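You operate a simulated robot arm through the tools that you are given. There is no shell and no other tool. Be economical: measure what you need, move in short steps, check, and stop when the job is done.

The job below is to be done with a simulated two-armed robot. You get a single attempt, and the scene is never put back.

JOB
Wipe up the spill on the top of the front bench with the blue cloth and put it back.

The check looks at the end state, three seconds after you hand in, the way a careful person would. Anything else that was tipped, shoved, dropped, spilled or broken makes it a failure. Flat cloth is picked up by pressing the open fingertips on it (5 to 10 N) and closing them slowly along it; thin cloth reads only 2 to 8 mm in the jaws.

ROBOT AND FRAMES
Two 7-joint arms with two-finger parallel grippers on one trunk, on a base that drives. Base frame: it is fixed to the floor where the robot stands at the start and does not move with it; the origin is under the middle of the robot, x ahead of it, y to its left, z up. Readings come in m, rad, newtons and seconds.
The left shoulder is at the start at [0.05, 0.187, 1.06], the right one opposite. With the tool pointing down near the work surface each hand reaches from about 0.1 to 0.66 m from the robot's upright axis, wherever it stands, measured 20 degrees to its own side. Places, roughly: blue cloth [0.6, -0.2, 0.8]. Payload 3.43 kg a hand.
Tool frame (each hand has its own): the origin (TCP) lies between the finger pads and is the grasp point; the fingertips stand 0.03 m ahead of it; z points along the fingers, y is the line along which they close. The gripper opens to 0.094 m. The fingers are 0.028 m wide and 0.01 m thick; the gripper's body (0.05 by 0.096 m) begins 0.055 m behind the TCP.
Orientation is told as [roll, pitch, yaw] about the base's x, y, z axes, in that order, counted from this pose: with the fingers straight down and closing along the base's y, the tool's x points along the base's -x, its y along +y and its z along -z.

CONTROLS
- The arms move only by the tool arm_command. It takes "left_rows", "right_rows" or both (then of equal length, played together; a hand with none holds still); each is a list of rows, each an object (a shift or turn left out is 0, a gripper value left out holds the last) with "hand": the opening, from 0 (shut) to 1 (fully open); "slide": the shift along the tool's x, y, z in m, a list of three; "rot": the turn, a rotation vector about the tool's x, y, z in rad, a list of three. In form: [{"hand": hand, "slide": [tx, ty, tz], "rot": [rx, ry, rz]}, ...]. A call has 1 to 12 rows; each row shifts and turns the commanded pose from where the row before left it, along the tool's axes as they then stand. A row lasts 0.2 s, in which the tool goes at most 0.05 m and 0.15 rad; a call with a longer step from one row to the next is refused whole, and so is a gripper value outside its range. Where a pose cannot be reached the arm comes as near as it can. A force on the tool above 40 N (or 10 N above the force at the start of the call, whichever is more), or a blocked arm, ends the call early, and 0.2 s more pass. Each finger travels about 0.153 m/s and halts on what it meets, pressing with about 21 N; the grip force reading is that of the motor and also rises with nothing between the fingers. The clock runs only during rows and for 0.2 s after the last one: add rows that do not move to give the fingers time. It gives the time, the measured TCP pose, the force on the tool (base axes), the opening and the grip force at its end, in the units of the frame above (readings bear some noise), with the torque about the TCP (base axes, N m) and any sound that the robot's microphone picked up.
- Cameras (640 x 400 px; columns grow to the right, rows downward): "scene" is now at [0.1389, -0.0421, 1.2333]; the picture's right is [-0.47, -0.88, 0.00], its down [-0.41, 0.22, -0.88] and it looks along [0.78, -0.42, -0.47] (base axes); focal length 258 px, centre (320, 200). "left" rides on the left gripper at [0.076, -0.014, -0.103] in its tool frame; the picture's right is [0.18, 0.98, 0.00], its down [-0.75, 0.14, -0.64] and it looks along [-0.63, 0.12, 0.77] (tool axes); focal length 243 px, centre (320, 200). "right" rides on the right gripper at [0.076, 0.014, -0.102] in its tool frame; the picture's right is [-0.18, 0.98, 0.00], its down [-0.75, -0.14, -0.64] and it looks along [-0.63, -0.12, 0.77] (tool axes); focal length 243 px, centre (320, 200). There is no depth. A picture from a camera that has moved, and an enlarged one, comes with that camera's place and axes in the base frame and with its lens.
- capture(camera): a new picture of that camera. The clock stands still meanwhile.
- raise_lower(by): slides the trunk up (or, below 0, down) by that many m; the arms and the scene camera ride with it, the base frame stays. It gives what a move gives, with no picture.
- roll_base(legs): drives the robot by 1 to 6 legs, each [ahead, left, turn to the left] in m, m and rad, along the robot's own axes; the way and the turn of a leg run together, so that a leg with both is an arc; at most 1.5 m and 3.142 rad a leg. The arms and the cameras ride along, it lands a little off, and it stops where it bumps. It gives what a move gives.
- aim_head(pan, tilt): turns the head with the scene camera to pan (to the left, within 1.396 rad either way) and tilt (down, from -0.506 to 1.204), counted from straight ahead of the robot. It gives what a move gives.
- inspect(camera, box): a new picture of the part [left, top, right, bottom] of that camera's present view, enlarged. The clock stands still meanwhile.
- finish_job(): hands the job in; it is judged then, once.

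Go step by step. Nothing tells you exact positions but the pictures and the camera data: compare them with the known pose of the tool, close in by small moves and look again before you grip or let go. The budget is 120 turns and 100 pictures, counting those below and the enlarged ones. Unless the task says otherwise, let go and move clear before handing in, and close with one line.

The tools are called by a JSON object that holds its "api" and its "payload". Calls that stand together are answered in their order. arm_command: Moves the arms, as the interface text tells. Its arguments: {"type":"object","properties":{"left_rows":{"type":"array","items":{"type":"object","properties":{"hand":{"type":"number"},"slide":{"type":"array","items":{"type":"number"}},"rot":{"type":"array","items":{"type":"number"}}}}},"right_rows":{"type":"array","items":{"type":"object","properties":{"hand":{"type":"number"},"slide":{"type":"array","items":{"type":"number"}},"rot":{"type":"array","items":{"type":"number"}}}}}},"required":[]} The other tools are called the same way: raise_lower (by) slides the trunk up or down; roll_base (legs) drives the base; aim_head (pan, tilt) turns the head that bears the scene camera; capture (camera) takes a picture; inspect (camera, box) takes an enlarged picture of a part of a camera's view; finish_job () hands the job in.

At the start:

```text
clock: 0.0
left_ee_pos: [0.4652, 0.0137, 0.9852]
left_ee_rot: [0.001, 0.001, 0.001]
left_wrist_force: [0.5, -0.1, 0.3]
left_torque: [-0.02, -0.01, 0.01]
left_finger_gap: 0.0941
left_grip_force: 0.1
right_ee_pos: [0.2981, -0.3582, 1.0829]
right_ee_rot: [-0.001, 0.0, 0.0]
right_wrist_force: [-0.1, 0.3, 0.3]
right_torque: [0.02, 0.02, -0.01]
right_finger_gap: 0.0941
right_grip_force: 0.1
trunk travel left (down, up): [-0.275, 0.157]
robot x, y, heading: [-0.0001, -0.0015, -0.002]
head pan, tilt: [-0.492, 0.489]
```

scene: 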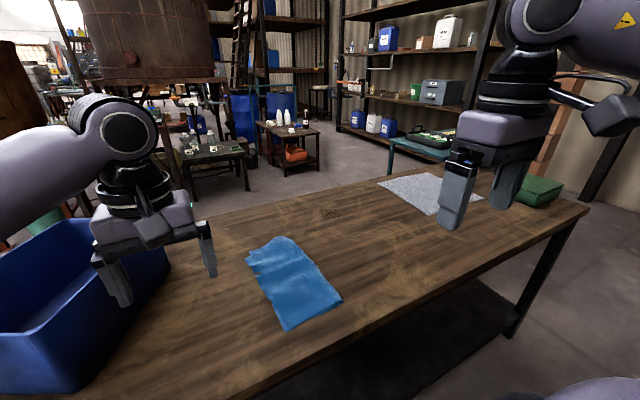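
right: 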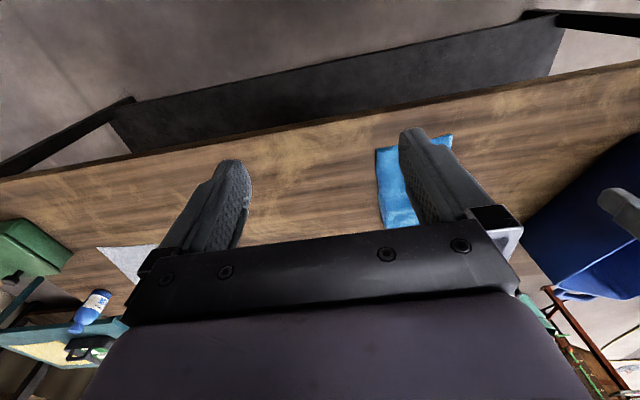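
left: 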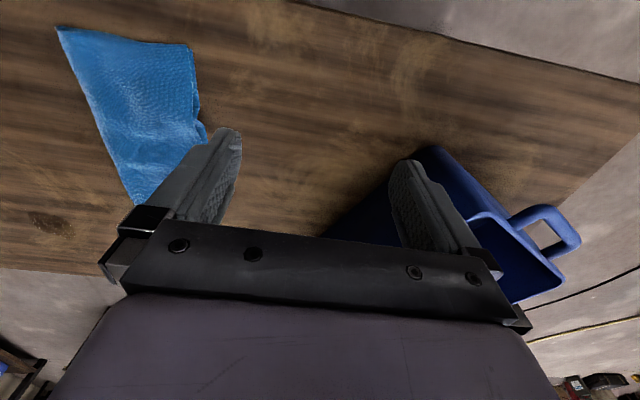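

I see a bench with a blue cloth at about [0.6,-0.2,0.8], a grey sheet and a green thing to the right, and a blue bin to the left. I can't see the spill clearly, so I'll look closer.

{"api": "inspect", "payload": {"camera": "scene", "box": [180, 200, 420, 350]}}

{"api": "inspect", "payload": {"camera": "scene", "box": [360, 140, 600, 290]}}

{"api": "aim_head", "payload": {"pan": 0.0, "tilt": 0.8}}

{"api": "capture", "payload": {"camera": "scene"}}

```text
2.67 times, centred on (300, 275) of scene
camera zoom: at [0.1389, -0.0421, 1.2333], right [-0.47, -0.88, 0.0], down [-0.41, 0.22, -0.88], along [0.78, -0.42, -0.47], focal length 688 px, centre (373, 0)
```

zoom: 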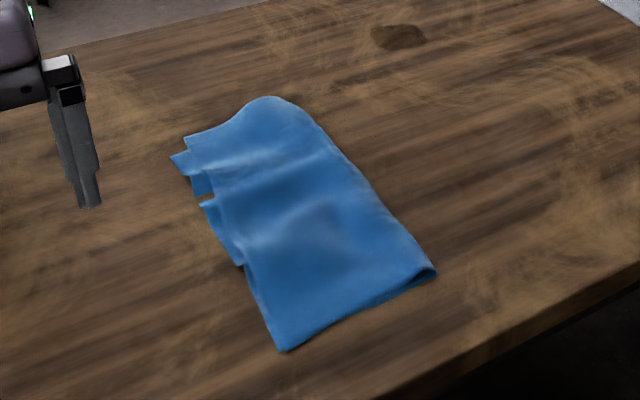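

```text
2.67 times, centred on (480, 215) of scene
camera zoom: at [0.1389, -0.0421, 1.2333], right [-0.47, -0.88, 0.0], down [-0.41, 0.22, -0.88], along [0.78, -0.42, -0.47], focal length 688 px, centre (-107, 160)
```

zoom: 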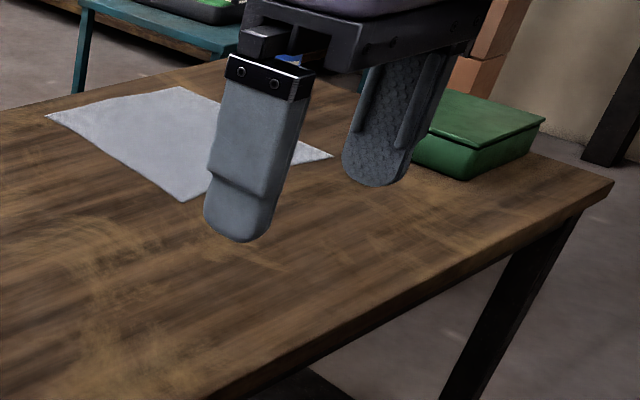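

```text
clock: 0.9
left_ee_pos: [0.4654, 0.0138, 0.985]
left_ee_rot: [0.0, 0.0, 0.002]
left_wrist_force: [-0.6, -0.3, 0.1]
left_torque: [-0.01, 0.0, -0.01]
left_finger_gap: 0.0938
left_grip_force: 0.2
right_ee_pos: [0.2986, -0.3582, 1.0825]
right_ee_rot: [0.0, 0.0, -0.002]
right_wrist_force: [0.3, 0.2, 0.9]
right_torque: [-0.01, -0.02, 0.0]
right_finger_gap: 0.094
right_grip_force: 0.0
trunk travel left (down, up): [-0.275, 0.157]
robot x, y, heading: [-0.0012, 0.0001, -0.005]
head pan, tilt: [0.0, 0.799]
```

```text
94 pictures are left
camera scene: at [0.1392, 0.0008, 1.2064], right [0.0, -1.0, 0.0], down [-0.72, 0.0, -0.7], along [0.7, 0.0, -0.72], focal length 258 px, centre (320, 200)
```

scene: 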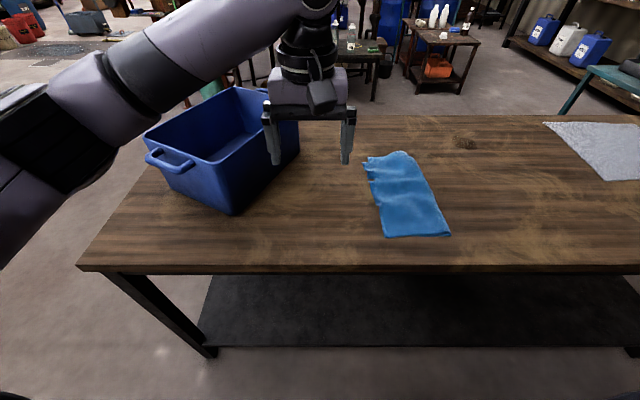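

The dark spot beyond the cloth may be a knot or the spill. I'll move the right arm out of the view later; first I'll look at the rest of the bench.

{"api": "inspect", "payload": {"camera": "scene", "box": [400, 100, 560, 200]}}

{"api": "aim_head", "payload": {"pan": -1.0, "tilt": 0.6}}

{"api": "capture", "payload": {"camera": "scene"}}

{"api": "aim_head", "payload": {"pan": 0.7, "tilt": 0.6}}

{"api": "capture", "payload": {"camera": "scene"}}

```text
4.00 times, centred on (480, 150) of scene
camera zoom: at [0.1392, 0.0008, 1.2064], right [0.0, -1.0, 0.0], down [-0.72, 0.0, -0.7], along [0.7, 0.0, -0.72], focal length 1031 px, centre (-320, 400)
```

zoom: 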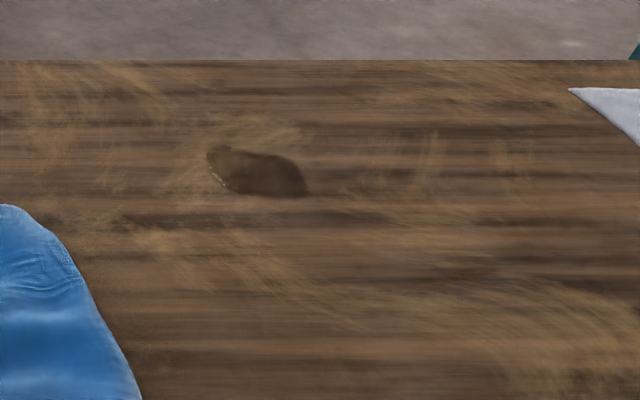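

```text
clock: 2.2
left_ee_pos: [0.465, 0.0136, 0.9846]
left_ee_rot: [0.0, -0.001, 0.003]
left_wrist_force: [0.0, 0.5, 0.1]
left_torque: [-0.01, 0.01, -0.03]
left_finger_gap: 0.0941
left_grip_force: 0.1
right_ee_pos: [0.2979, -0.3572, 1.0838]
right_ee_rot: [-0.001, 0.001, 0.0]
right_wrist_force: [-0.3, -0.3, -0.1]
right_torque: [0.03, 0.01, 0.0]
right_finger_gap: 0.094
right_grip_force: 0.0
trunk travel left (down, up): [-0.275, 0.157]
robot x, y, heading: [0.0012, -0.0024, 0.002]
head pan, tilt: [-1.0, 0.6]
```

```text
92 pictures are left
camera scene: at [0.1063, -0.0734, 1.2232], right [-0.84, -0.54, 0.0], down [-0.31, 0.48, -0.82], along [0.45, -0.69, -0.57], focal length 258 px, centre (320, 200)
```

scene: 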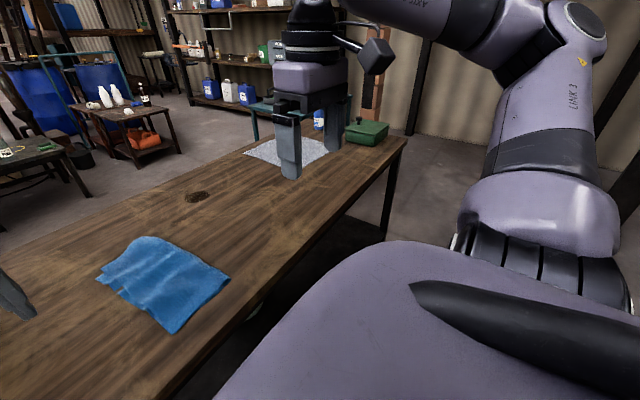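

```text
clock: 3.9
left_ee_pos: [0.4656, 0.0151, 0.9842]
left_ee_rot: [0.0, 0.001, 0.001]
left_wrist_force: [0.5, -0.3, -0.2]
left_torque: [0.03, 0.0, 0.0]
left_finger_gap: 0.0937
left_grip_force: 0.0
right_ee_pos: [0.2989, -0.3573, 1.0836]
right_ee_rot: [0.0, -0.001, -0.001]
right_wrist_force: [-0.5, -0.5, -0.1]
right_torque: [0.03, 0.0, 0.0]
right_finger_gap: 0.094
right_grip_force: 0.2
trunk travel left (down, up): [-0.275, 0.157]
robot x, y, heading: [0.0, -0.0023, 0.002]
head pan, tilt: [0.7, 0.6]
```

```text
91 pictures are left
camera scene: at [0.1261, 0.0578, 1.2232], right [0.64, -0.77, 0.0], down [-0.43, -0.36, -0.83], along [0.63, 0.53, -0.56], focal length 258 px, centre (320, 200)
```

scene: 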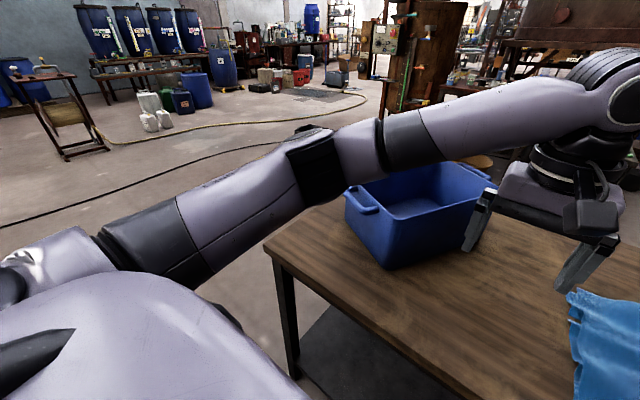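

The dark, glossy-edged patch looks like the spill, at about [0.757,-0.40]. I'll check the space below and to the front so I know how far I can drive up.

{"api": "aim_head", "payload": {"pan": -0.3, "tilt": 1.2}}

{"api": "capture", "payload": {"camera": "scene"}}

{"api": "capture", "payload": {"camera": "right"}}

```text
clock: 5.2
left_ee_pos: [0.4647, 0.0138, 0.9845]
left_ee_rot: [-0.001, 0.0, 0.002]
left_wrist_force: [0.7, -0.3, 0.0]
left_torque: [0.0, 0.03, 0.02]
left_finger_gap: 0.094
left_grip_force: 0.0
right_ee_pos: [0.2983, -0.358, 1.0827]
right_ee_rot: [0.0, 0.001, -0.002]
right_wrist_force: [-0.3, 0.3, 0.0]
right_torque: [0.04, 0.01, -0.01]
right_finger_gap: 0.0941
right_grip_force: 0.1
trunk travel left (down, up): [-0.275, 0.157]
robot x, y, heading: [0.0012, 0.0014, 0.004]
head pan, tilt: [-0.3, 1.201]
```

```text
90 pictures are left
camera scene: at [0.112, -0.0156, 1.1787], right [-0.29, -0.96, 0.0], down [-0.89, 0.27, -0.36], along [0.35, -0.11, -0.93], focal length 258 px, centre (320, 200)
```

scene: 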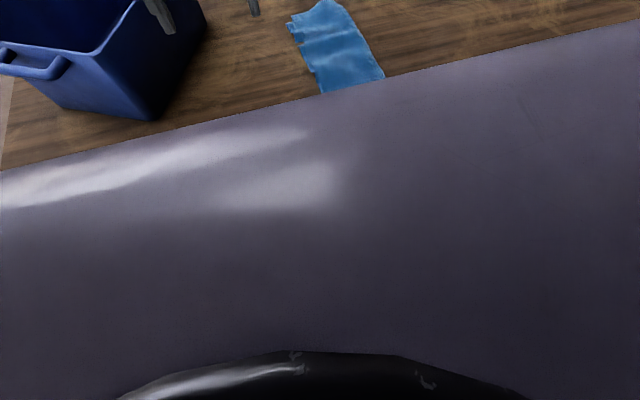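

```text
89 pictures are left
camera right: at [0.2231, -0.3427, 1.1854], right [0.19, 0.98, 0.0], down [0.75, -0.14, 0.64], along [0.63, -0.12, -0.77], focal length 243 px, centre (320, 200)
```

right: 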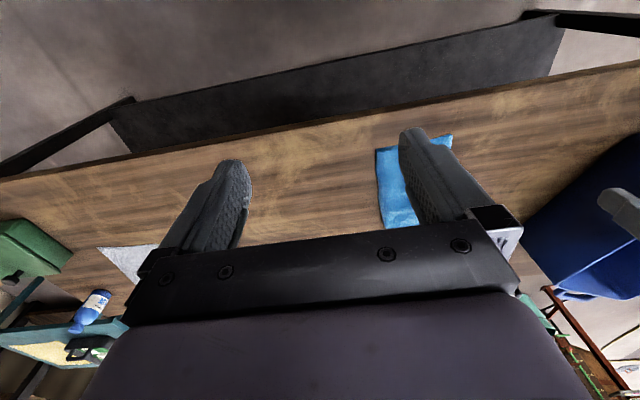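

I'll lift and pull back the left hand so it's clear of the bin. Then I'll try edging forward a little, since the spill is at the limit of my reach.

{"api": "arm_command", "payload": {"left_rows": [{"slide": [0, 0, -0.04]}, {"slide": [0, 0, -0.04]}, {"slide": [0, 0, -0.04]}, {"slide": [0.04, 0, 0]}, {"slide": [0.04, 0, 0]}, {"slide": [0.04, 0, 0]}]}}

{"api": "roll_base", "payload": {"legs": [[0.05, 0, 0]]}}

{"api": "aim_head", "payload": {"pan": -0.4, "tilt": 0.75}}

{"api": "capture", "payload": {"camera": "scene"}}

```text
clock: 6.6
left_ee_pos: [0.3439, 0.0145, 1.1041]
left_ee_rot: [0.001, 0.004, 0.004]
left_wrist_force: [0.2, -0.4, 0.0]
left_torque: [-0.05, 0.01, -0.02]
left_finger_gap: 0.094
left_grip_force: 0.1
right_ee_pos: [0.2974, -0.3571, 1.0836]
right_ee_rot: [0.0, 0.0, -0.001]
right_wrist_force: [0.6, -0.4, 0.1]
right_torque: [-0.01, 0.0, 0.0]
right_finger_gap: 0.0941
right_grip_force: 0.1
trunk travel left (down, up): [-0.275, 0.157]
robot x, y, heading: [0.0013, -0.0005, -0.002]
head pan, tilt: [-0.3, 1.201]
```

```text
clock: 7.5
left_ee_pos: [0.3959, 0.0143, 1.1045]
left_ee_rot: [0.0, 0.001, 0.002]
left_wrist_force: [0.6, -0.5, -0.3]
left_torque: [0.0, 0.02, 0.0]
left_finger_gap: 0.094
left_grip_force: 0.0
right_ee_pos: [0.3498, -0.3581, 1.0829]
right_ee_rot: [0.001, 0.001, -0.001]
right_wrist_force: [-0.1, -0.5, -0.7]
right_torque: [0.01, 0.03, -0.01]
right_finger_gap: 0.0942
right_grip_force: 0.1
trunk travel left (down, up): [-0.275, 0.157]
robot x, y, heading: [0.0493, -0.0005, 0.002]
head pan, tilt: [-0.3, 1.201]
```

```text
clock: 8.4
left_ee_pos: [0.3963, 0.014, 1.1043]
left_ee_rot: [0.001, 0.002, 0.003]
left_wrist_force: [0.4, 0.0, -1.1]
left_torque: [-0.01, 0.0, 0.0]
left_finger_gap: 0.0939
left_grip_force: 0.0
right_ee_pos: [0.3489, -0.3572, 1.0832]
right_ee_rot: [0.001, 0.0, -0.003]
right_wrist_force: [0.3, 0.0, -0.7]
right_torque: [-0.01, 0.04, 0.02]
right_finger_gap: 0.0939
right_grip_force: 0.0
trunk travel left (down, up): [-0.275, 0.157]
robot x, y, heading: [0.0512, -0.0015, -0.002]
head pan, tilt: [-0.4, 0.75]
```

```text
88 pictures are left
camera scene: at [0.1854, -0.0314, 1.2103], right [-0.39, -0.92, 0.0], down [-0.63, 0.27, -0.73], along [0.67, -0.28, -0.68], focal length 258 px, centre (320, 200)
```

scene: 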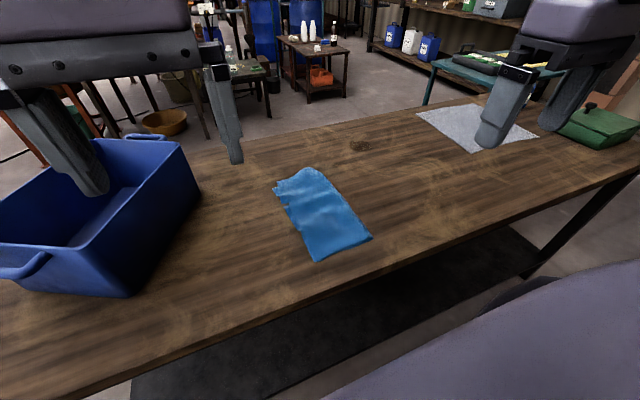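

Driving ahead worked. I'll inspect the patch again and edge forward and to the right some more.

{"api": "inspect", "payload": {"camera": "scene", "box": [320, 125, 400, 175]}}

{"api": "roll_base", "payload": {"legs": [[0.04, 0, 0], [0, -0.13, 0]]}}

{"api": "aim_head", "payload": {"pan": -0.2, "tilt": 0.8}}

{"api": "capture", "payload": {"camera": "scene"}}

```text
8.00 times, centred on (360, 150) of scene
camera zoom: at [0.1854, -0.0314, 1.2103], right [-0.39, -0.92, 0.0], down [-0.63, 0.27, -0.73], along [0.67, -0.28, -0.68], focal length 2062 px, centre (0, 600)
```

zoom: 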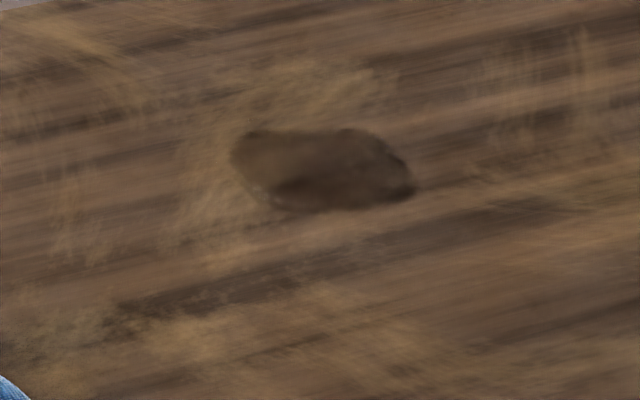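

```text
clock: 9.5
left_ee_pos: [0.4314, 0.0142, 1.1052]
left_ee_rot: [0.002, 0.002, 0.001]
left_wrist_force: [-0.5, -0.3, 0.5]
left_torque: [0.01, 0.01, -0.03]
left_finger_gap: 0.0939
left_grip_force: 0.1
right_ee_pos: [0.3843, -0.3594, 1.0829]
right_ee_rot: [-0.001, 0.0, -0.004]
right_wrist_force: [0.1, -0.6, 0.2]
right_torque: [-0.01, 0.0, 0.01]
right_finger_gap: 0.0941
right_grip_force: 0.2
trunk travel left (down, up): [-0.275, 0.157]
robot x, y, heading: [0.0905, 0.0054, -0.004]
head pan, tilt: [-0.4, 0.75]
stopped in leg 1: the robot was blocked; the commanded pose is now the measured one
```

```text
clock: 10.2
left_ee_pos: [0.4323, 0.0138, 1.1036]
left_ee_rot: [0.003, 0.003, 0.0]
left_wrist_force: [-0.3, 0.3, -0.2]
left_torque: [-0.02, 0.0, 0.02]
left_finger_gap: 0.094
left_grip_force: 0.0
right_ee_pos: [0.3845, -0.3595, 1.0829]
right_ee_rot: [-0.001, 0.001, -0.003]
right_wrist_force: [0.3, 0.4, 0.0]
right_torque: [-0.01, 0.01, -0.01]
right_finger_gap: 0.0939
right_grip_force: 0.1
trunk travel left (down, up): [-0.275, 0.157]
robot x, y, heading: [0.0832, -0.0014, -0.006]
head pan, tilt: [-0.201, 0.799]
```

```text
86 pictures are left
camera scene: at [0.2244, -0.0155, 1.2064], right [-0.2, -0.98, 0.0], down [-0.7, 0.14, -0.7], along [0.68, -0.14, -0.72], focal length 258 px, centre (320, 200)
```

scene: 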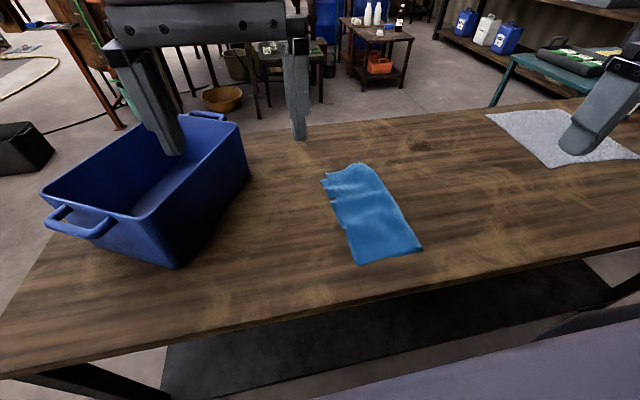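

Blocked at about x=0.085, and nothing appears to have moved. I'll back off a centimetre and shift right.

{"api": "roll_base", "payload": {"legs": [[-0.01, 0, 0], [0, -0.13, 0]]}}

{"api": "aim_head", "payload": {"pan": -0.1, "tilt": 0.8}}

{"api": "capture", "payload": {"camera": "scene"}}

{"api": "capture", "payload": {"camera": "right"}}

```text
clock: 12.4
left_ee_pos: [0.4222, -0.1184, 1.1044]
left_ee_rot: [0.002, 0.004, -0.002]
left_wrist_force: [0.3, -0.3, -0.5]
left_torque: [0.02, 0.0, 0.03]
left_finger_gap: 0.0939
left_grip_force: 0.0
right_ee_pos: [0.3743, -0.4901, 1.0823]
right_ee_rot: [0.001, -0.001, -0.005]
right_wrist_force: [-0.1, -1.2, 0.0]
right_torque: [0.01, 0.02, -0.02]
right_finger_gap: 0.0938
right_grip_force: 0.1
trunk travel left (down, up): [-0.275, 0.157]
robot x, y, heading: [0.0801, -0.1296, -0.001]
head pan, tilt: [-0.201, 0.799]
```

```text
clock: 13.0
left_ee_pos: [0.4221, -0.1173, 1.1033]
left_ee_rot: [0.003, 0.004, -0.002]
left_wrist_force: [-0.6, -0.1, 0.8]
left_torque: [0.04, 0.01, -0.03]
left_finger_gap: 0.094
left_grip_force: 0.0
right_ee_pos: [0.3739, -0.4905, 1.0831]
right_ee_rot: [0.0, -0.001, -0.006]
right_wrist_force: [0.1, 0.1, -0.5]
right_torque: [-0.02, -0.06, -0.01]
right_finger_gap: 0.094
right_grip_force: 0.2
trunk travel left (down, up): [-0.275, 0.157]
robot x, y, heading: [0.0744, -0.1314, -0.004]
head pan, tilt: [-0.099, 0.799]
```

```text
85 pictures are left
camera scene: at [0.2154, -0.1388, 1.2064], right [-0.1, -0.99, 0.0], down [-0.71, 0.07, -0.7], along [0.69, -0.07, -0.72], focal length 258 px, centre (320, 200)
```

scene: 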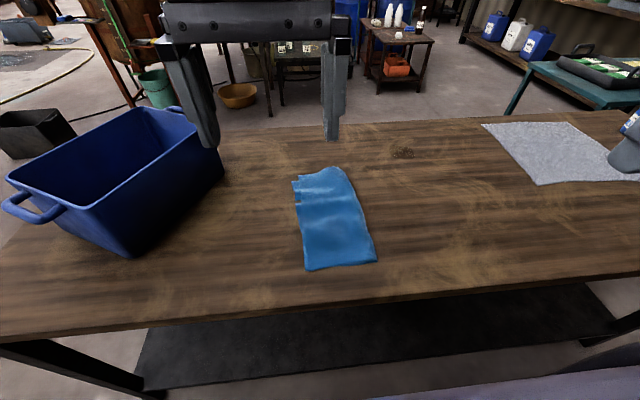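

```text
84 pictures are left
camera right: at [0.2989, -0.4748, 1.1851], right [0.19, 0.98, 0.0], down [0.75, -0.15, 0.64], along [0.63, -0.12, -0.77], focal length 243 px, centre (320, 200)
```

right: 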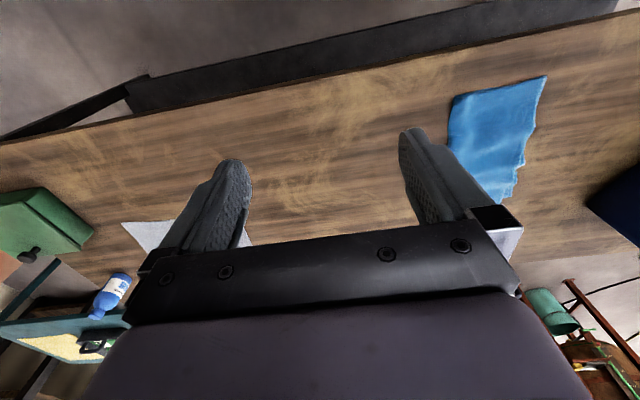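

Triangulating the cloth corner puts the bench top at z≈0.755, so the spill is at about [0.817,-0.445], out of direct reach. I'll raise the left hand, back off, turn left so the right shoulder comes forward, and shift right.

{"api": "arm_command", "payload": {"left_rows": [{"slide": [0.03, 0, -0.03]}, {"slide": [0.03, 0, -0.03]}, {"slide": [0.03, 0, -0.03]}, {"slide": [0, 0, 0]}]}}

{"api": "roll_base", "payload": {"legs": [[-0.05, 0, 0], [0, -0.15, 0], [0, 0, 0.7]]}}

{"api": "aim_head", "payload": {"pan": -0.8, "tilt": 0.8}}

{"api": "capture", "payload": {"camera": "scene"}}

```text
clock: 13.7
left_ee_pos: [0.3737, -0.1169, 1.1556]
left_ee_rot: [0.013, -0.001, 0.023]
left_wrist_force: [4.8, 1.5, -10.1]
left_torque: [-0.12, -0.59, -0.13]
left_finger_gap: 0.0937
left_grip_force: 0.1
right_ee_pos: [0.3737, -0.4897, 1.0821]
right_ee_rot: [0.0, 0.001, -0.004]
right_wrist_force: [0.0, 0.0, 0.7]
right_torque: [0.0, 0.01, -0.01]
right_finger_gap: 0.0941
right_grip_force: 0.1
trunk travel left (down, up): [-0.275, 0.157]
robot x, y, heading: [0.0767, -0.1309, -0.002]
head pan, tilt: [-0.099, 0.799]
stopped in row 3 (left hand): the force on the tool passed its limit at 68 N (the readings are from after the stop); the commanded pose is now the measured one
```

```text
clock: 18.0
left_ee_pos: [0.245, -0.0793, 1.1569]
left_ee_rot: [0.009, 0.001, 0.713]
left_wrist_force: [16.1, 13.4, -11.8]
left_torque: [-0.71, 0.89, 0.13]
left_finger_gap: 0.0942
left_grip_force: 0.0
right_ee_pos: [0.483, -0.3647, 1.0822]
right_ee_rot: [0.001, 0.0, 0.685]
right_wrist_force: [0.7, 0.0, 0.6]
right_torque: [-0.01, -0.01, 0.0]
right_finger_gap: 0.094
right_grip_force: 0.0
trunk travel left (down, up): [-0.275, 0.157]
robot x, y, heading: [0.0273, -0.2815, 0.689]
head pan, tilt: [-0.099, 0.799]
```

```text
clock: 19.0
left_ee_pos: [0.2495, -0.0757, 1.1529]
left_ee_rot: [0.016, -0.003, 0.742]
left_wrist_force: [67.8, -11.7, -18.8]
left_torque: [2.66, 7.22, 5.19]
left_finger_gap: 0.0939
left_grip_force: 0.0
right_ee_pos: [0.4828, -0.3662, 1.0834]
right_ee_rot: [-0.001, -0.001, 0.686]
right_wrist_force: [0.6, -1.1, 1.0]
right_torque: [0.02, 0.02, 0.01]
right_finger_gap: 0.094
right_grip_force: 0.0
trunk travel left (down, up): [-0.275, 0.157]
robot x, y, heading: [0.0261, -0.2773, 0.69]
head pan, tilt: [-0.799, 0.799]
```

```text
83 pictures are left
camera scene: at [0.1519, -0.2202, 1.212], right [0.24, -0.97, 0.0], down [-0.65, -0.16, -0.74], along [0.72, 0.18, -0.67], focal length 258 px, centre (320, 200)
```

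scene: 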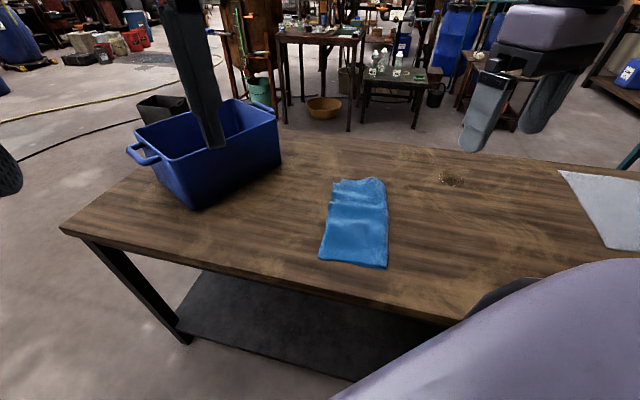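

The left hand is pressing on my own head, so I'll move it forward and to the left, away from it.

{"api": "arm_command", "payload": {"left_rows": [{"slide": [-0.02, 0.02, 0.01]}, {"slide": [-0.02, 0.03, 0.01]}, {"slide": [-0.01, 0.04, 0.01]}, {"slide": [0, 0.04, 0]}, {"slide": [0, 0.04, 0]}, {"slide": [0, 0.04, 0]}, {"slide": [0, 0, 0]}]}}

{"api": "capture", "payload": {"camera": "scene"}}

```text
clock: 20.6
left_ee_pos: [0.1439, 0.1127, 1.1307]
left_ee_rot: [0.008, 0.0, 0.712]
left_wrist_force: [0.0, 0.6, 0.0]
left_torque: [-0.03, -0.01, 0.02]
left_finger_gap: 0.0941
left_grip_force: 0.0
right_ee_pos: [0.4829, -0.3662, 1.0823]
right_ee_rot: [0.0, -0.002, 0.683]
right_wrist_force: [0.4, 0.2, -0.5]
right_torque: [-0.02, 0.0, 0.01]
right_finger_gap: 0.0936
right_grip_force: 0.1
trunk travel left (down, up): [-0.275, 0.157]
robot x, y, heading: [0.027, -0.2773, 0.687]
head pan, tilt: [-0.799, 0.799]
```

```text
82 pictures are left
camera scene: at [0.151, -0.2497, 1.2063], right [-0.11, -0.99, 0.0], down [-0.71, 0.08, -0.7], along [0.69, -0.08, -0.72], focal length 258 px, centre (320, 200)
```

scene: 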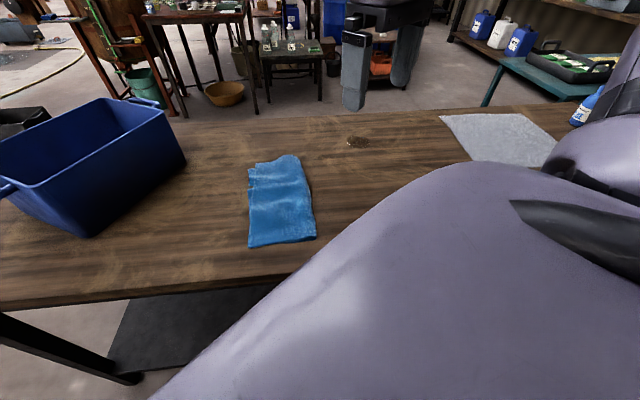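

The left hand is free. I'll close the distance to the bench again by about 0.045 m along world x.

{"api": "roll_base", "payload": {"legs": [[0.035, -0.029, 0]]}}

```text
clock: 21.6
left_ee_pos: [0.1894, 0.1133, 1.13]
left_ee_rot: [0.009, 0.0, 0.713]
left_wrist_force: [0.3, 0.4, -0.3]
left_torque: [0.02, -0.02, 0.03]
left_finger_gap: 0.0937
left_grip_force: 0.1
right_ee_pos: [0.5287, -0.365, 1.0816]
right_ee_rot: [0.0, 0.001, 0.685]
right_wrist_force: [0.4, 0.3, 0.4]
right_torque: [0.03, 0.0, 0.02]
right_finger_gap: 0.094
right_grip_force: 0.0
trunk travel left (down, up): [-0.275, 0.157]
robot x, y, heading: [0.0692, -0.2809, 0.691]
head pan, tilt: [-0.799, 0.799]
```

Cloth spans x 0.47–0.75 and y −0.13 to −0.275, centred at [0.61,−0.20]. I'll square the right gripper to the base axes and bring it over the cloth centre.

{"api": "arm_command", "payload": {"right_rows": [{"rot": [0, 0, 0.137], "slide": [0, 0, 0.03]}, {"rot": [0, 0, 0.137], "slide": [0, 0, 0.03]}, {"rot": [0, 0, 0.137], "slide": [0, 0, 0.03]}, {"rot": [0, 0, 0.137], "slide": [0, 0, 0.03]}, {"rot": [0, 0, 0.137], "slide": [0, 0, 0.02]}, {"slide": [-0.02, 0.04, 0]}, {"slide": [-0.02, 0.04, 0]}, {"slide": [-0.02, 0.04, 0]}, {"slide": [-0.02, 0.04, 0]}, {"slide": [0, 0, 0]}]}}

{"api": "capture", "payload": {"camera": "scene"}}

{"api": "capture", "payload": {"camera": "right"}}

```text
clock: 23.8
left_ee_pos: [0.1895, 0.113, 1.1302]
left_ee_rot: [0.008, 0.0, 0.712]
left_wrist_force: [-0.2, -0.7, -0.3]
left_torque: [0.02, 0.0, -0.02]
left_finger_gap: 0.0942
left_grip_force: 0.1
right_ee_pos: [0.6072, -0.2064, 0.9456]
right_ee_rot: [-0.001, 0.003, 0.001]
right_wrist_force: [-0.9, 0.3, 0.1]
right_torque: [-0.03, 0.01, -0.04]
right_finger_gap: 0.0941
right_grip_force: 0.2
trunk travel left (down, up): [-0.275, 0.157]
robot x, y, heading: [0.072, -0.2769, 0.686]
head pan, tilt: [-0.799, 0.799]
```

```text
81 pictures are left
camera scene: at [0.1962, -0.2496, 1.2064], right [-0.11, -0.99, 0.0], down [-0.71, 0.08, -0.7], along [0.69, -0.08, -0.72], focal length 258 px, centre (320, 200)
```

scene: 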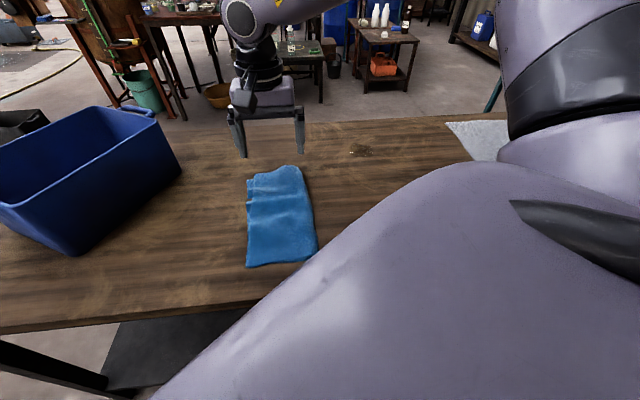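

```text
80 pictures are left
camera right: at [0.5319, -0.1923, 1.0472], right [0.18, 0.98, 0.0], down [0.75, -0.14, 0.64], along [0.63, -0.12, -0.77], focal length 243 px, centre (320, 200)
```

right: 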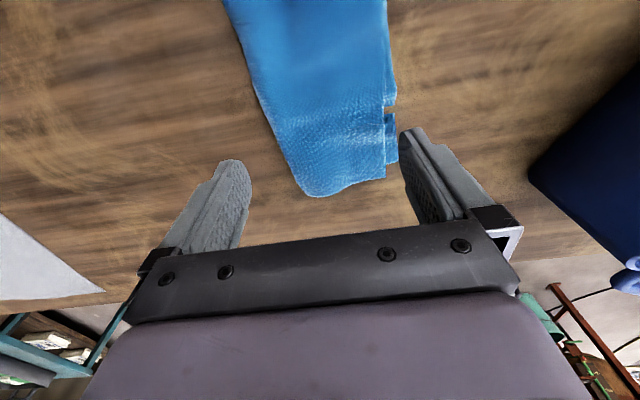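

The gripper is centred over the cloth. I'll half-close it and come down close to the surface.

{"api": "arm_command", "payload": {"right_rows": [{"hand": 0.5, "slide": [0, 0.005, 0.04]}, {"slide": [0, 0, 0.04]}, {"slide": [0, 0, 0.04]}, {"slide": [0, 0, 0.01]}, {"slide": [0, 0, 0]}]}}

{"api": "capture", "payload": {"camera": "right"}}

{"api": "inspect", "payload": {"camera": "scene", "box": [200, 100, 400, 225]}}

```text
clock: 25.0
left_ee_pos: [0.1892, 0.1141, 1.1306]
left_ee_rot: [0.01, 0.0, 0.713]
left_wrist_force: [0.0, 0.4, 0.3]
left_torque: [-0.03, 0.0, 0.0]
left_finger_gap: 0.0937
left_grip_force: 0.1
right_ee_pos: [0.6077, -0.2017, 0.8121]
right_ee_rot: [0.001, 0.002, -0.001]
right_wrist_force: [-0.1, 0.2, -0.1]
right_torque: [-0.02, 0.01, 0.0]
right_finger_gap: 0.0468
right_grip_force: 0.0
trunk travel left (down, up): [-0.275, 0.157]
robot x, y, heading: [0.0717, -0.2755, 0.69]
head pan, tilt: [-0.799, 0.799]
```

```text
79 pictures are left
camera right: at [0.533, -0.1874, 0.9146], right [0.18, 0.98, 0.0], down [0.75, -0.14, 0.64], along [0.63, -0.12, -0.77], focal length 243 px, centre (320, 200)
```

right: 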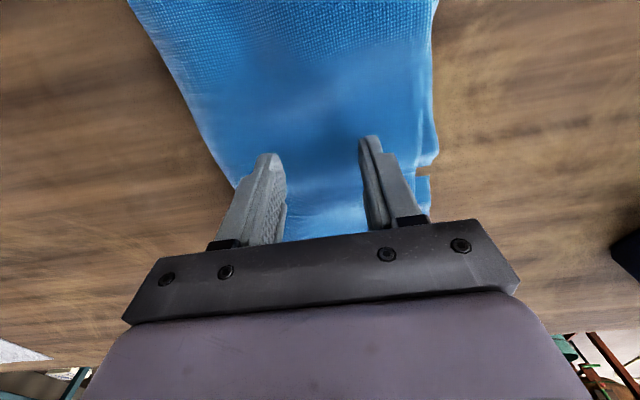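

```text
3.20 times, centred on (300, 162) of scene
camera zoom: at [0.1962, -0.2495, 1.2064], right [-0.11, -0.99, 0.0], down [-0.71, 0.08, -0.7], along [0.69, -0.08, -0.72], focal length 825 px, centre (384, 320)
```

zoom: 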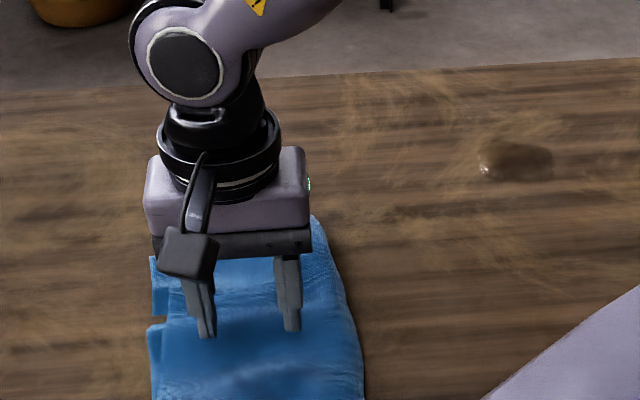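

The patch now clearly shows as a puddle. The fingertips are about 2–3 cm above the cloth, so I'll come down in small steps to feel for contact.

{"api": "arm_command", "payload": {"right_rows": [{"slide": [0, 0, 0.006]}, {"slide": [0, 0, 0.006]}, {"slide": [0, 0, 0.004]}, {"slide": [0, 0, 0]}]}}

```text
clock: 26.0
left_ee_pos: [0.1896, 0.112, 1.1303]
left_ee_rot: [0.009, 0.001, 0.711]
left_wrist_force: [-0.4, -0.6, -0.2]
left_torque: [0.0, 0.01, -0.03]
left_finger_gap: 0.094
left_grip_force: 0.1
right_ee_pos: [0.6076, -0.1997, 0.7958]
right_ee_rot: [-0.002, -0.001, 0.0]
right_wrist_force: [0.1, -0.2, 0.1]
right_torque: [0.01, -0.02, -0.02]
right_finger_gap: 0.047
right_grip_force: 0.1
trunk travel left (down, up): [-0.275, 0.157]
robot x, y, heading: [0.0729, -0.2837, 0.693]
head pan, tilt: [-0.799, 0.799]
```

{"api": "arm_command", "payload": {"right_rows": [{"slide": [0, 0, 0.004]}, {"slide": [0, 0, 0.003]}, {"slide": [0, 0, 0]}]}}

```text
clock: 26.8
left_ee_pos: [0.1878, 0.1123, 1.1314]
left_ee_rot: [0.008, -0.005, 0.713]
left_wrist_force: [0.0, -0.4, 0.7]
left_torque: [-0.01, 0.02, 0.0]
left_finger_gap: 0.0939
left_grip_force: 0.1
right_ee_pos: [0.6084, -0.1993, 0.7912]
right_ee_rot: [0.003, -0.003, 0.001]
right_wrist_force: [2.1, -5.9, 25.4]
right_torque: [-0.34, -0.01, 0.07]
right_finger_gap: 0.0472
right_grip_force: 0.0
trunk travel left (down, up): [-0.275, 0.157]
robot x, y, heading: [0.0725, -0.2759, 0.694]
head pan, tilt: [-0.799, 0.799]
```

Contact, with 25 N on the tool, which is more than I want. I'll ease off to about 8 N and then close slowly.

{"api": "arm_command", "payload": {"right_rows": [{"slide": [0, 0, -0.0015]}, {"slide": [0, 0, 0]}]}}

```text
clock: 27.4
left_ee_pos: [0.1884, 0.1131, 1.1318]
left_ee_rot: [0.009, -0.001, 0.71]
left_wrist_force: [-0.5, -0.5, -0.3]
left_torque: [0.02, 0.02, -0.03]
left_finger_gap: 0.0941
left_grip_force: 0.1
right_ee_pos: [0.6081, -0.1998, 0.7918]
right_ee_rot: [0.003, -0.002, 0.001]
right_wrist_force: [4.8, -4.3, 21.5]
right_torque: [-0.12, -0.15, 0.02]
right_finger_gap: 0.047
right_grip_force: 0.2
trunk travel left (down, up): [-0.275, 0.157]
robot x, y, heading: [0.0677, -0.281, 0.688]
head pan, tilt: [-0.799, 0.799]
```

{"api": "arm_command", "payload": {"right_rows": [{"slide": [0, 0, -0.0025]}, {"slide": [0, 0, 0]}]}}

```text
clock: 28.0
left_ee_pos: [0.1902, 0.1136, 1.1292]
left_ee_rot: [0.009, -0.002, 0.715]
left_wrist_force: [0.4, 0.4, 0.0]
left_torque: [0.01, 0.06, -0.02]
left_finger_gap: 0.094
left_grip_force: 0.0
right_ee_pos: [0.6072, -0.2001, 0.7937]
right_ee_rot: [-0.002, 0.004, 0.001]
right_wrist_force: [-0.3, 0.3, 3.5]
right_torque: [0.08, -0.04, 0.01]
right_finger_gap: 0.0474
right_grip_force: 0.6
trunk travel left (down, up): [-0.275, 0.157]
robot x, y, heading: [0.0691, -0.2804, 0.686]
head pan, tilt: [-0.799, 0.799]
```

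{"api": "arm_command", "payload": {"right_rows": [{"slide": [0, 0, 0.0008]}, {"hand": 0.44}, {"hand": 0.38}, {"hand": 0.32}, {"hand": 0.26}, {"hand": 0.2}, {"hand": 0.14}, {"hand": 0.08}, {"hand": 0.03}, {"hand": 0.0}, {"hand": 0.0}, {"hand": 0.0}]}}

{"api": "capture", "payload": {"camera": "right"}}

```text
clock: 30.6
left_ee_pos: [0.1904, 0.1122, 1.1295]
left_ee_rot: [0.009, 0.001, 0.712]
left_wrist_force: [-0.2, 0.2, -0.5]
left_torque: [-0.02, 0.0, 0.01]
left_finger_gap: 0.0941
left_grip_force: 0.1
right_ee_pos: [0.6081, -0.2001, 0.7927]
right_ee_rot: [0.0, 0.002, -0.002]
right_wrist_force: [-0.9, -0.3, 0.7]
right_torque: [0.02, 0.0, 0.0]
right_finger_gap: 0.0001
right_grip_force: 21.1
trunk travel left (down, up): [-0.275, 0.157]
robot x, y, heading: [0.07, -0.2796, 0.691]
head pan, tilt: [-0.799, 0.799]
```

```text
77 pictures are left
camera right: at [0.5328, -0.1855, 0.8954], right [0.18, 0.98, 0.0], down [0.75, -0.14, 0.64], along [0.63, -0.12, -0.77], focal length 243 px, centre (320, 200)
```

right: 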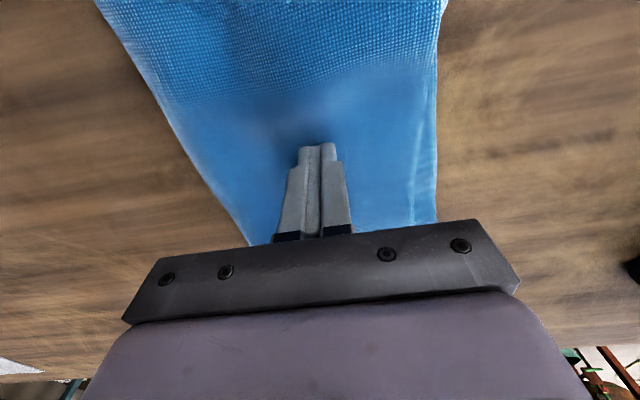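

The jaws closed on nothing because the press was too light. I'll lift, reopen, press firmer and verify the force before closing.

{"api": "arm_command", "payload": {"right_rows": [{"slide": [0, 0, -0.008]}, {"hand": 0.5}, {"hand": 0.5, "slide": [0, 0, 0.004]}, {"slide": [0, 0, 0.0055]}, {"slide": [0, 0, 0]}]}}

```text
clock: 31.8
left_ee_pos: [0.1895, 0.1135, 1.1296]
left_ee_rot: [0.008, 0.001, 0.712]
left_wrist_force: [-0.6, 0.2, 0.7]
left_torque: [0.02, 0.0, 0.03]
left_finger_gap: 0.094
left_grip_force: 0.0
right_ee_pos: [0.6073, -0.2016, 0.7923]
right_ee_rot: [0.001, 0.0, -0.001]
right_wrist_force: [-0.3, -1.4, 2.1]
right_torque: [0.01, -0.01, 0.01]
right_finger_gap: 0.047
right_grip_force: 0.2
trunk travel left (down, up): [-0.275, 0.157]
robot x, y, heading: [0.0715, -0.2802, 0.687]
head pan, tilt: [-0.799, 0.799]
```

{"api": "arm_command", "payload": {"right_rows": [{"slide": [0, 0, 0.001]}, {"slide": [0, 0, 0]}]}}

```text
clock: 32.4
left_ee_pos: [0.1898, 0.1137, 1.1307]
left_ee_rot: [0.008, -0.001, 0.714]
left_wrist_force: [-0.5, 0.9, 0.5]
left_torque: [-0.04, -0.01, -0.01]
left_finger_gap: 0.0941
left_grip_force: 0.1
right_ee_pos: [0.6081, -0.2002, 0.7925]
right_ee_rot: [0.001, -0.001, 0.001]
right_wrist_force: [1.3, -3.3, 10.7]
right_torque: [0.03, -0.01, 0.0]
right_finger_gap: 0.0466
right_grip_force: 0.1
trunk travel left (down, up): [-0.275, 0.157]
robot x, y, heading: [0.0707, -0.2756, 0.684]
head pan, tilt: [-0.799, 0.799]
```

About 10 N now, so I'll close slowly.

{"api": "arm_command", "payload": {"right_rows": [{"hand": 0.46}, {"hand": 0.42}, {"hand": 0.38}, {"hand": 0.34}, {"hand": 0.3}, {"hand": 0.26}]}}

```text
clock: 33.8
left_ee_pos: [0.1896, 0.112, 1.1303]
left_ee_rot: [0.008, -0.002, 0.713]
left_wrist_force: [0.4, 0.4, 0.5]
left_torque: [-0.02, 0.0, -0.02]
left_finger_gap: 0.0937
left_grip_force: 0.1
right_ee_pos: [0.6064, -0.2009, 0.7917]
right_ee_rot: [0.001, -0.001, 0.0]
right_wrist_force: [0.4, -1.6, 16.5]
right_torque: [0.1, 0.04, -0.03]
right_finger_gap: 0.0223
right_grip_force: 0.1
trunk travel left (down, up): [-0.275, 0.157]
robot x, y, heading: [0.0684, -0.2786, 0.684]
head pan, tilt: [-0.799, 0.799]
```

{"api": "arm_command", "payload": {"right_rows": [{"slide": [0, 0, -0.0005], "hand": 0.22}, {"hand": 0.18}, {"hand": 0.14}, {"hand": 0.1}, {"hand": 0.06}, {"hand": 0.02}, {"hand": 0.0}, {"hand": 0.0}, {"hand": 0.0}]}}

{"api": "capture", "payload": {"camera": "right"}}

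```text
clock: 35.8
left_ee_pos: [0.1899, 0.1132, 1.1304]
left_ee_rot: [0.011, -0.001, 0.712]
left_wrist_force: [0.0, -0.4, 0.7]
left_torque: [-0.01, -0.01, -0.02]
left_finger_gap: 0.0935
left_grip_force: 0.1
right_ee_pos: [0.607, -0.1995, 0.792]
right_ee_rot: [0.001, -0.001, 0.002]
right_wrist_force: [0.5, 3.5, 15.8]
right_torque: [0.19, 0.03, 0.03]
right_finger_gap: 0.0025
right_grip_force: 20.3
trunk travel left (down, up): [-0.275, 0.157]
robot x, y, heading: [0.0709, -0.2776, 0.69]
head pan, tilt: [-0.799, 0.799]
```

```text
76 pictures are left
camera right: at [0.5312, -0.1851, 0.8943], right [0.18, 0.98, 0.0], down [0.75, -0.14, 0.64], along [0.63, -0.12, -0.77], focal length 243 px, centre (320, 200)
```

right: 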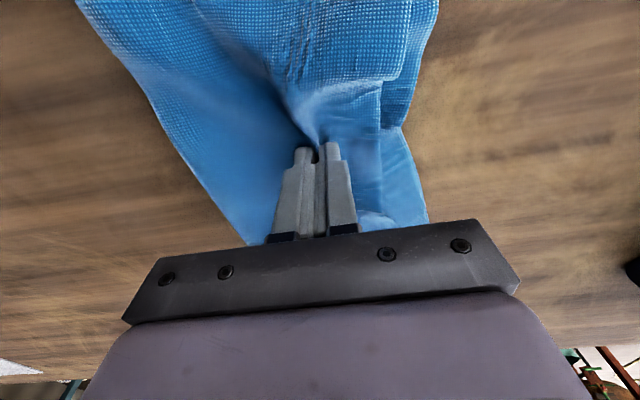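

The cloth is pinched, reading 2.5 mm. I'll lift it a bit and check it holds.

{"api": "arm_command", "payload": {"right_rows": [{"slide": [0, 0, -0.02]}, {"slide": [0, 0, -0.03]}, {"slide": [0, 0, -0.03]}, {"slide": [0, 0, 0]}]}}

{"api": "capture", "payload": {"camera": "scene"}}

{"api": "capture", "payload": {"camera": "right"}}

```text
clock: 36.8
left_ee_pos: [0.1903, 0.1132, 1.1303]
left_ee_rot: [0.008, -0.001, 0.713]
left_wrist_force: [0.3, 0.0, -0.4]
left_torque: [-0.01, -0.01, 0.0]
left_finger_gap: 0.0941
left_grip_force: 0.0
right_ee_pos: [0.608, -0.2004, 0.8716]
right_ee_rot: [0.001, 0.001, 0.002]
right_wrist_force: [0.1, 1.0, -0.8]
right_torque: [0.0, 0.03, 0.03]
right_finger_gap: 0.0025
right_grip_force: 20.4
trunk travel left (down, up): [-0.275, 0.157]
robot x, y, heading: [0.073, -0.2785, 0.69]
head pan, tilt: [-0.799, 0.799]
```

```text
75 pictures are left
camera scene: at [0.1962, -0.2495, 1.2063], right [-0.11, -0.99, 0.0], down [-0.71, 0.08, -0.7], along [0.69, -0.08, -0.72], focal length 258 px, centre (320, 200)
```

scene: 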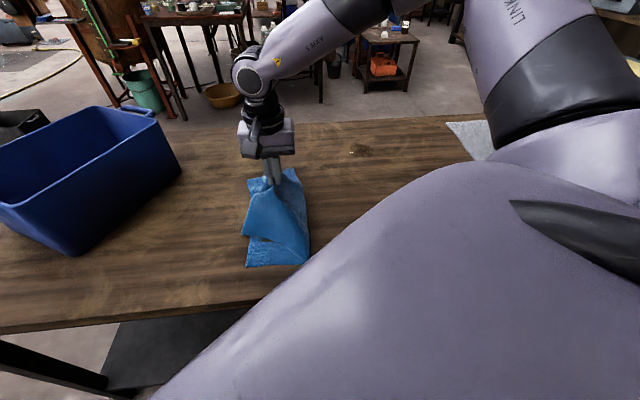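

```text
74 pictures are left
camera right: at [0.5329, -0.1869, 0.9743], right [0.18, 0.98, 0.0], down [0.75, -0.14, 0.64], along [0.63, -0.12, -0.77], focal length 243 px, centre (320, 200)
```

right: 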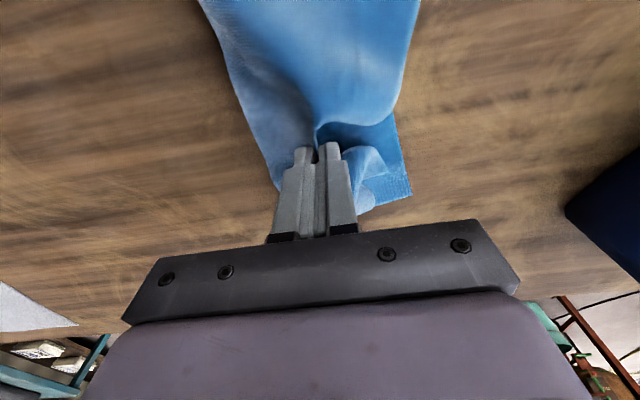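

It holds. I'll carry it over to the spill.

{"api": "arm_command", "payload": {"right_rows": [{"slide": [0, 0, -0.03]}, {"slide": [0, 0, -0.02]}, {"slide": [-0.026, -0.031, 0]}, {"slide": [-0.026, -0.031, 0]}, {"slide": [-0.026, -0.031, 0]}, {"slide": [-0.026, -0.031, 0]}, {"slide": [-0.026, -0.031, 0]}, {"slide": [-0.026, -0.031, 0]}, {"slide": [-0.026, -0.031, 0]}, {"slide": [-0.026, -0.031, 0]}, {"slide": [0, 0, 0]}]}}

{"api": "capture", "payload": {"camera": "scene"}}

{"api": "capture", "payload": {"camera": "right"}}

```text
clock: 39.2
left_ee_pos: [0.189, 0.1137, 1.1307]
left_ee_rot: [0.01, 0.0, 0.712]
left_wrist_force: [-0.1, -0.4, -0.1]
left_torque: [0.02, -0.01, -0.01]
left_finger_gap: 0.0939
left_grip_force: 0.0
right_ee_pos: [0.8156, -0.447, 0.9215]
right_ee_rot: [0.0, 0.002, 0.0]
right_wrist_force: [-0.1, -0.9, -0.4]
right_torque: [0.02, -0.02, -0.03]
right_finger_gap: 0.0023
right_grip_force: 21.2
trunk travel left (down, up): [-0.275, 0.157]
robot x, y, heading: [0.0687, -0.2756, 0.684]
head pan, tilt: [-0.799, 0.799]
```

```text
73 pictures are left
camera scene: at [0.1961, -0.2494, 1.2064], right [-0.11, -0.99, 0.0], down [-0.71, 0.08, -0.7], along [0.69, -0.08, -0.72], focal length 258 px, centre (320, 200)
```

scene: 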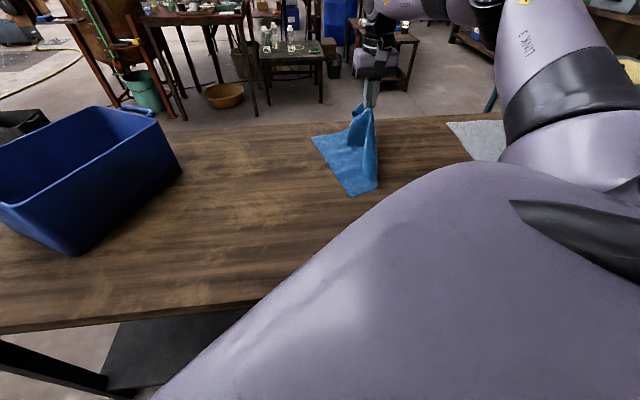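

```text
72 pictures are left
camera right: at [0.7418, -0.4331, 1.0241], right [0.18, 0.98, 0.0], down [0.75, -0.14, 0.64], along [0.63, -0.12, -0.77], focal length 243 px, centre (320, 200)
```

right: 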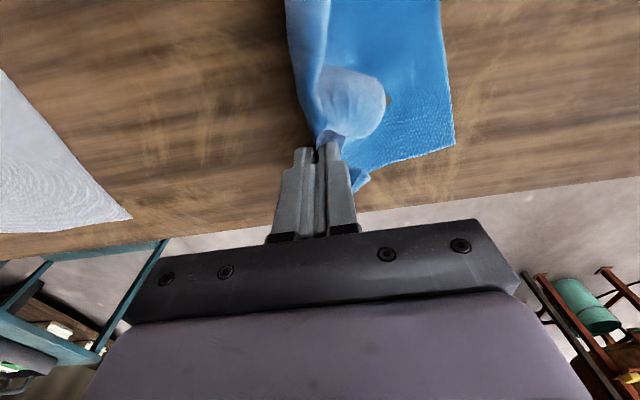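

I can reach the spill with the tool straight down. I'll lower the cloth onto it.

{"api": "arm_command", "payload": {"right_rows": [{"slide": [0, -0.01, 0.03]}, {"slide": [0, -0.01, 0.03]}, {"slide": [0, 0, 0.03]}, {"slide": [0, 0, 0.02]}, {"slide": [0, 0, 0.008]}, {"slide": [0, 0, 0.004]}, {"slide": [0, 0, 0.004]}, {"slide": [0, 0, 0]}]}}

{"api": "capture", "payload": {"camera": "right"}}

{"api": "inspect", "payload": {"camera": "scene", "box": [260, 75, 460, 200]}}

```text
clock: 41.0
left_ee_pos: [0.189, 0.1124, 1.1296]
left_ee_rot: [0.01, -0.001, 0.713]
left_wrist_force: [0.4, 0.0, 0.2]
left_torque: [0.0, 0.02, -0.03]
left_finger_gap: 0.094
left_grip_force: 0.0
right_ee_pos: [0.8114, -0.4683, 0.7968]
right_ee_rot: [-0.001, -0.002, -0.001]
right_wrist_force: [0.7, 0.6, 1.2]
right_torque: [-0.02, 0.0, -0.01]
right_finger_gap: 0.0021
right_grip_force: 20.7
right hand out of reach, approached as far as the arm can: row 6
trunk travel left (down, up): [-0.275, 0.157]
robot x, y, heading: [0.0722, -0.2779, 0.689]
head pan, tilt: [-0.799, 0.799]
```

```text
71 pictures are left
camera right: at [0.7357, -0.4536, 0.8988], right [0.18, 0.98, 0.0], down [0.75, -0.14, 0.64], along [0.63, -0.12, -0.77], focal length 243 px, centre (320, 200)
```

right: 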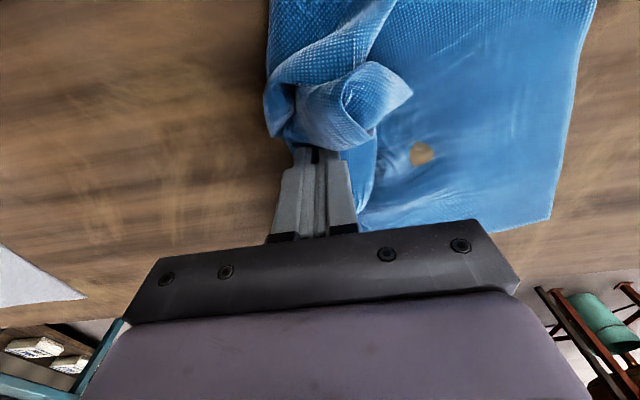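

```text
3.20 times, centred on (360, 138) of scene
camera zoom: at [0.1961, -0.2494, 1.2064], right [-0.11, -0.99, 0.0], down [-0.71, 0.08, -0.7], along [0.69, -0.08, -0.72], focal length 825 px, centre (192, 400)
```

zoom: 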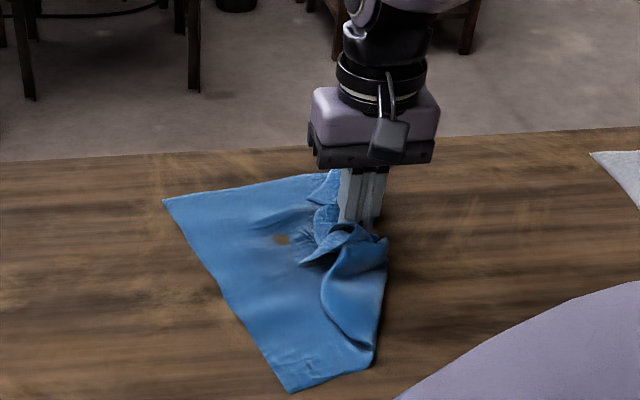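

The wet patch is already soaking through the cloth. The arm is at its reach limit here, so I'll tilt the fingers forward by 0.3 rad to gain margin before wiping.

{"api": "arm_command", "payload": {"right_rows": [{"slide": [0, 0, -0.01]}, {"rot": [0, -0.1, 0]}, {"rot": [0, -0.1, 0]}, {"rot": [0, -0.1, 0]}, {"slide": [0, 0, 0]}]}}

```text
clock: 42.2
left_ee_pos: [0.1897, 0.1134, 1.1309]
left_ee_rot: [0.009, 0.001, 0.712]
left_wrist_force: [-0.4, -0.1, 0.5]
left_torque: [-0.03, -0.02, -0.01]
left_finger_gap: 0.0941
left_grip_force: 0.1
right_ee_pos: [0.8127, -0.4684, 0.8061]
right_ee_rot: [0.0, -0.3, 0.001]
right_wrist_force: [0.7, 0.2, 0.7]
right_torque: [0.01, 0.03, 0.01]
right_finger_gap: 0.0023
right_grip_force: 21.4
trunk travel left (down, up): [-0.275, 0.157]
robot x, y, heading: [0.0686, -0.2756, 0.691]
head pan, tilt: [-0.799, 0.799]
```

{"api": "arm_command", "payload": {"right_rows": [{"slide": [0.0015, 0, 0.0048]}, {"slide": [0.0009, 0, 0.0029]}, {"slide": [0.0006, 0, 0.0019]}, {"slide": [0, 0, 0]}]}}

```text
clock: 43.2
left_ee_pos: [0.1881, 0.1129, 1.1307]
left_ee_rot: [0.008, -0.002, 0.712]
left_wrist_force: [0.4, -0.2, -0.2]
left_torque: [0.02, 0.01, -0.01]
left_finger_gap: 0.0937
left_grip_force: 0.0
right_ee_pos: [0.8135, -0.4688, 0.7976]
right_ee_rot: [-0.001, -0.3, 0.0]
right_wrist_force: [-1.3, -1.0, 5.3]
right_torque: [-0.05, 0.02, 0.05]
right_finger_gap: 0.0025
right_grip_force: 21.2
trunk travel left (down, up): [-0.275, 0.157]
robot x, y, heading: [0.071, -0.2744, 0.691]
head pan, tilt: [-0.799, 0.799]
```

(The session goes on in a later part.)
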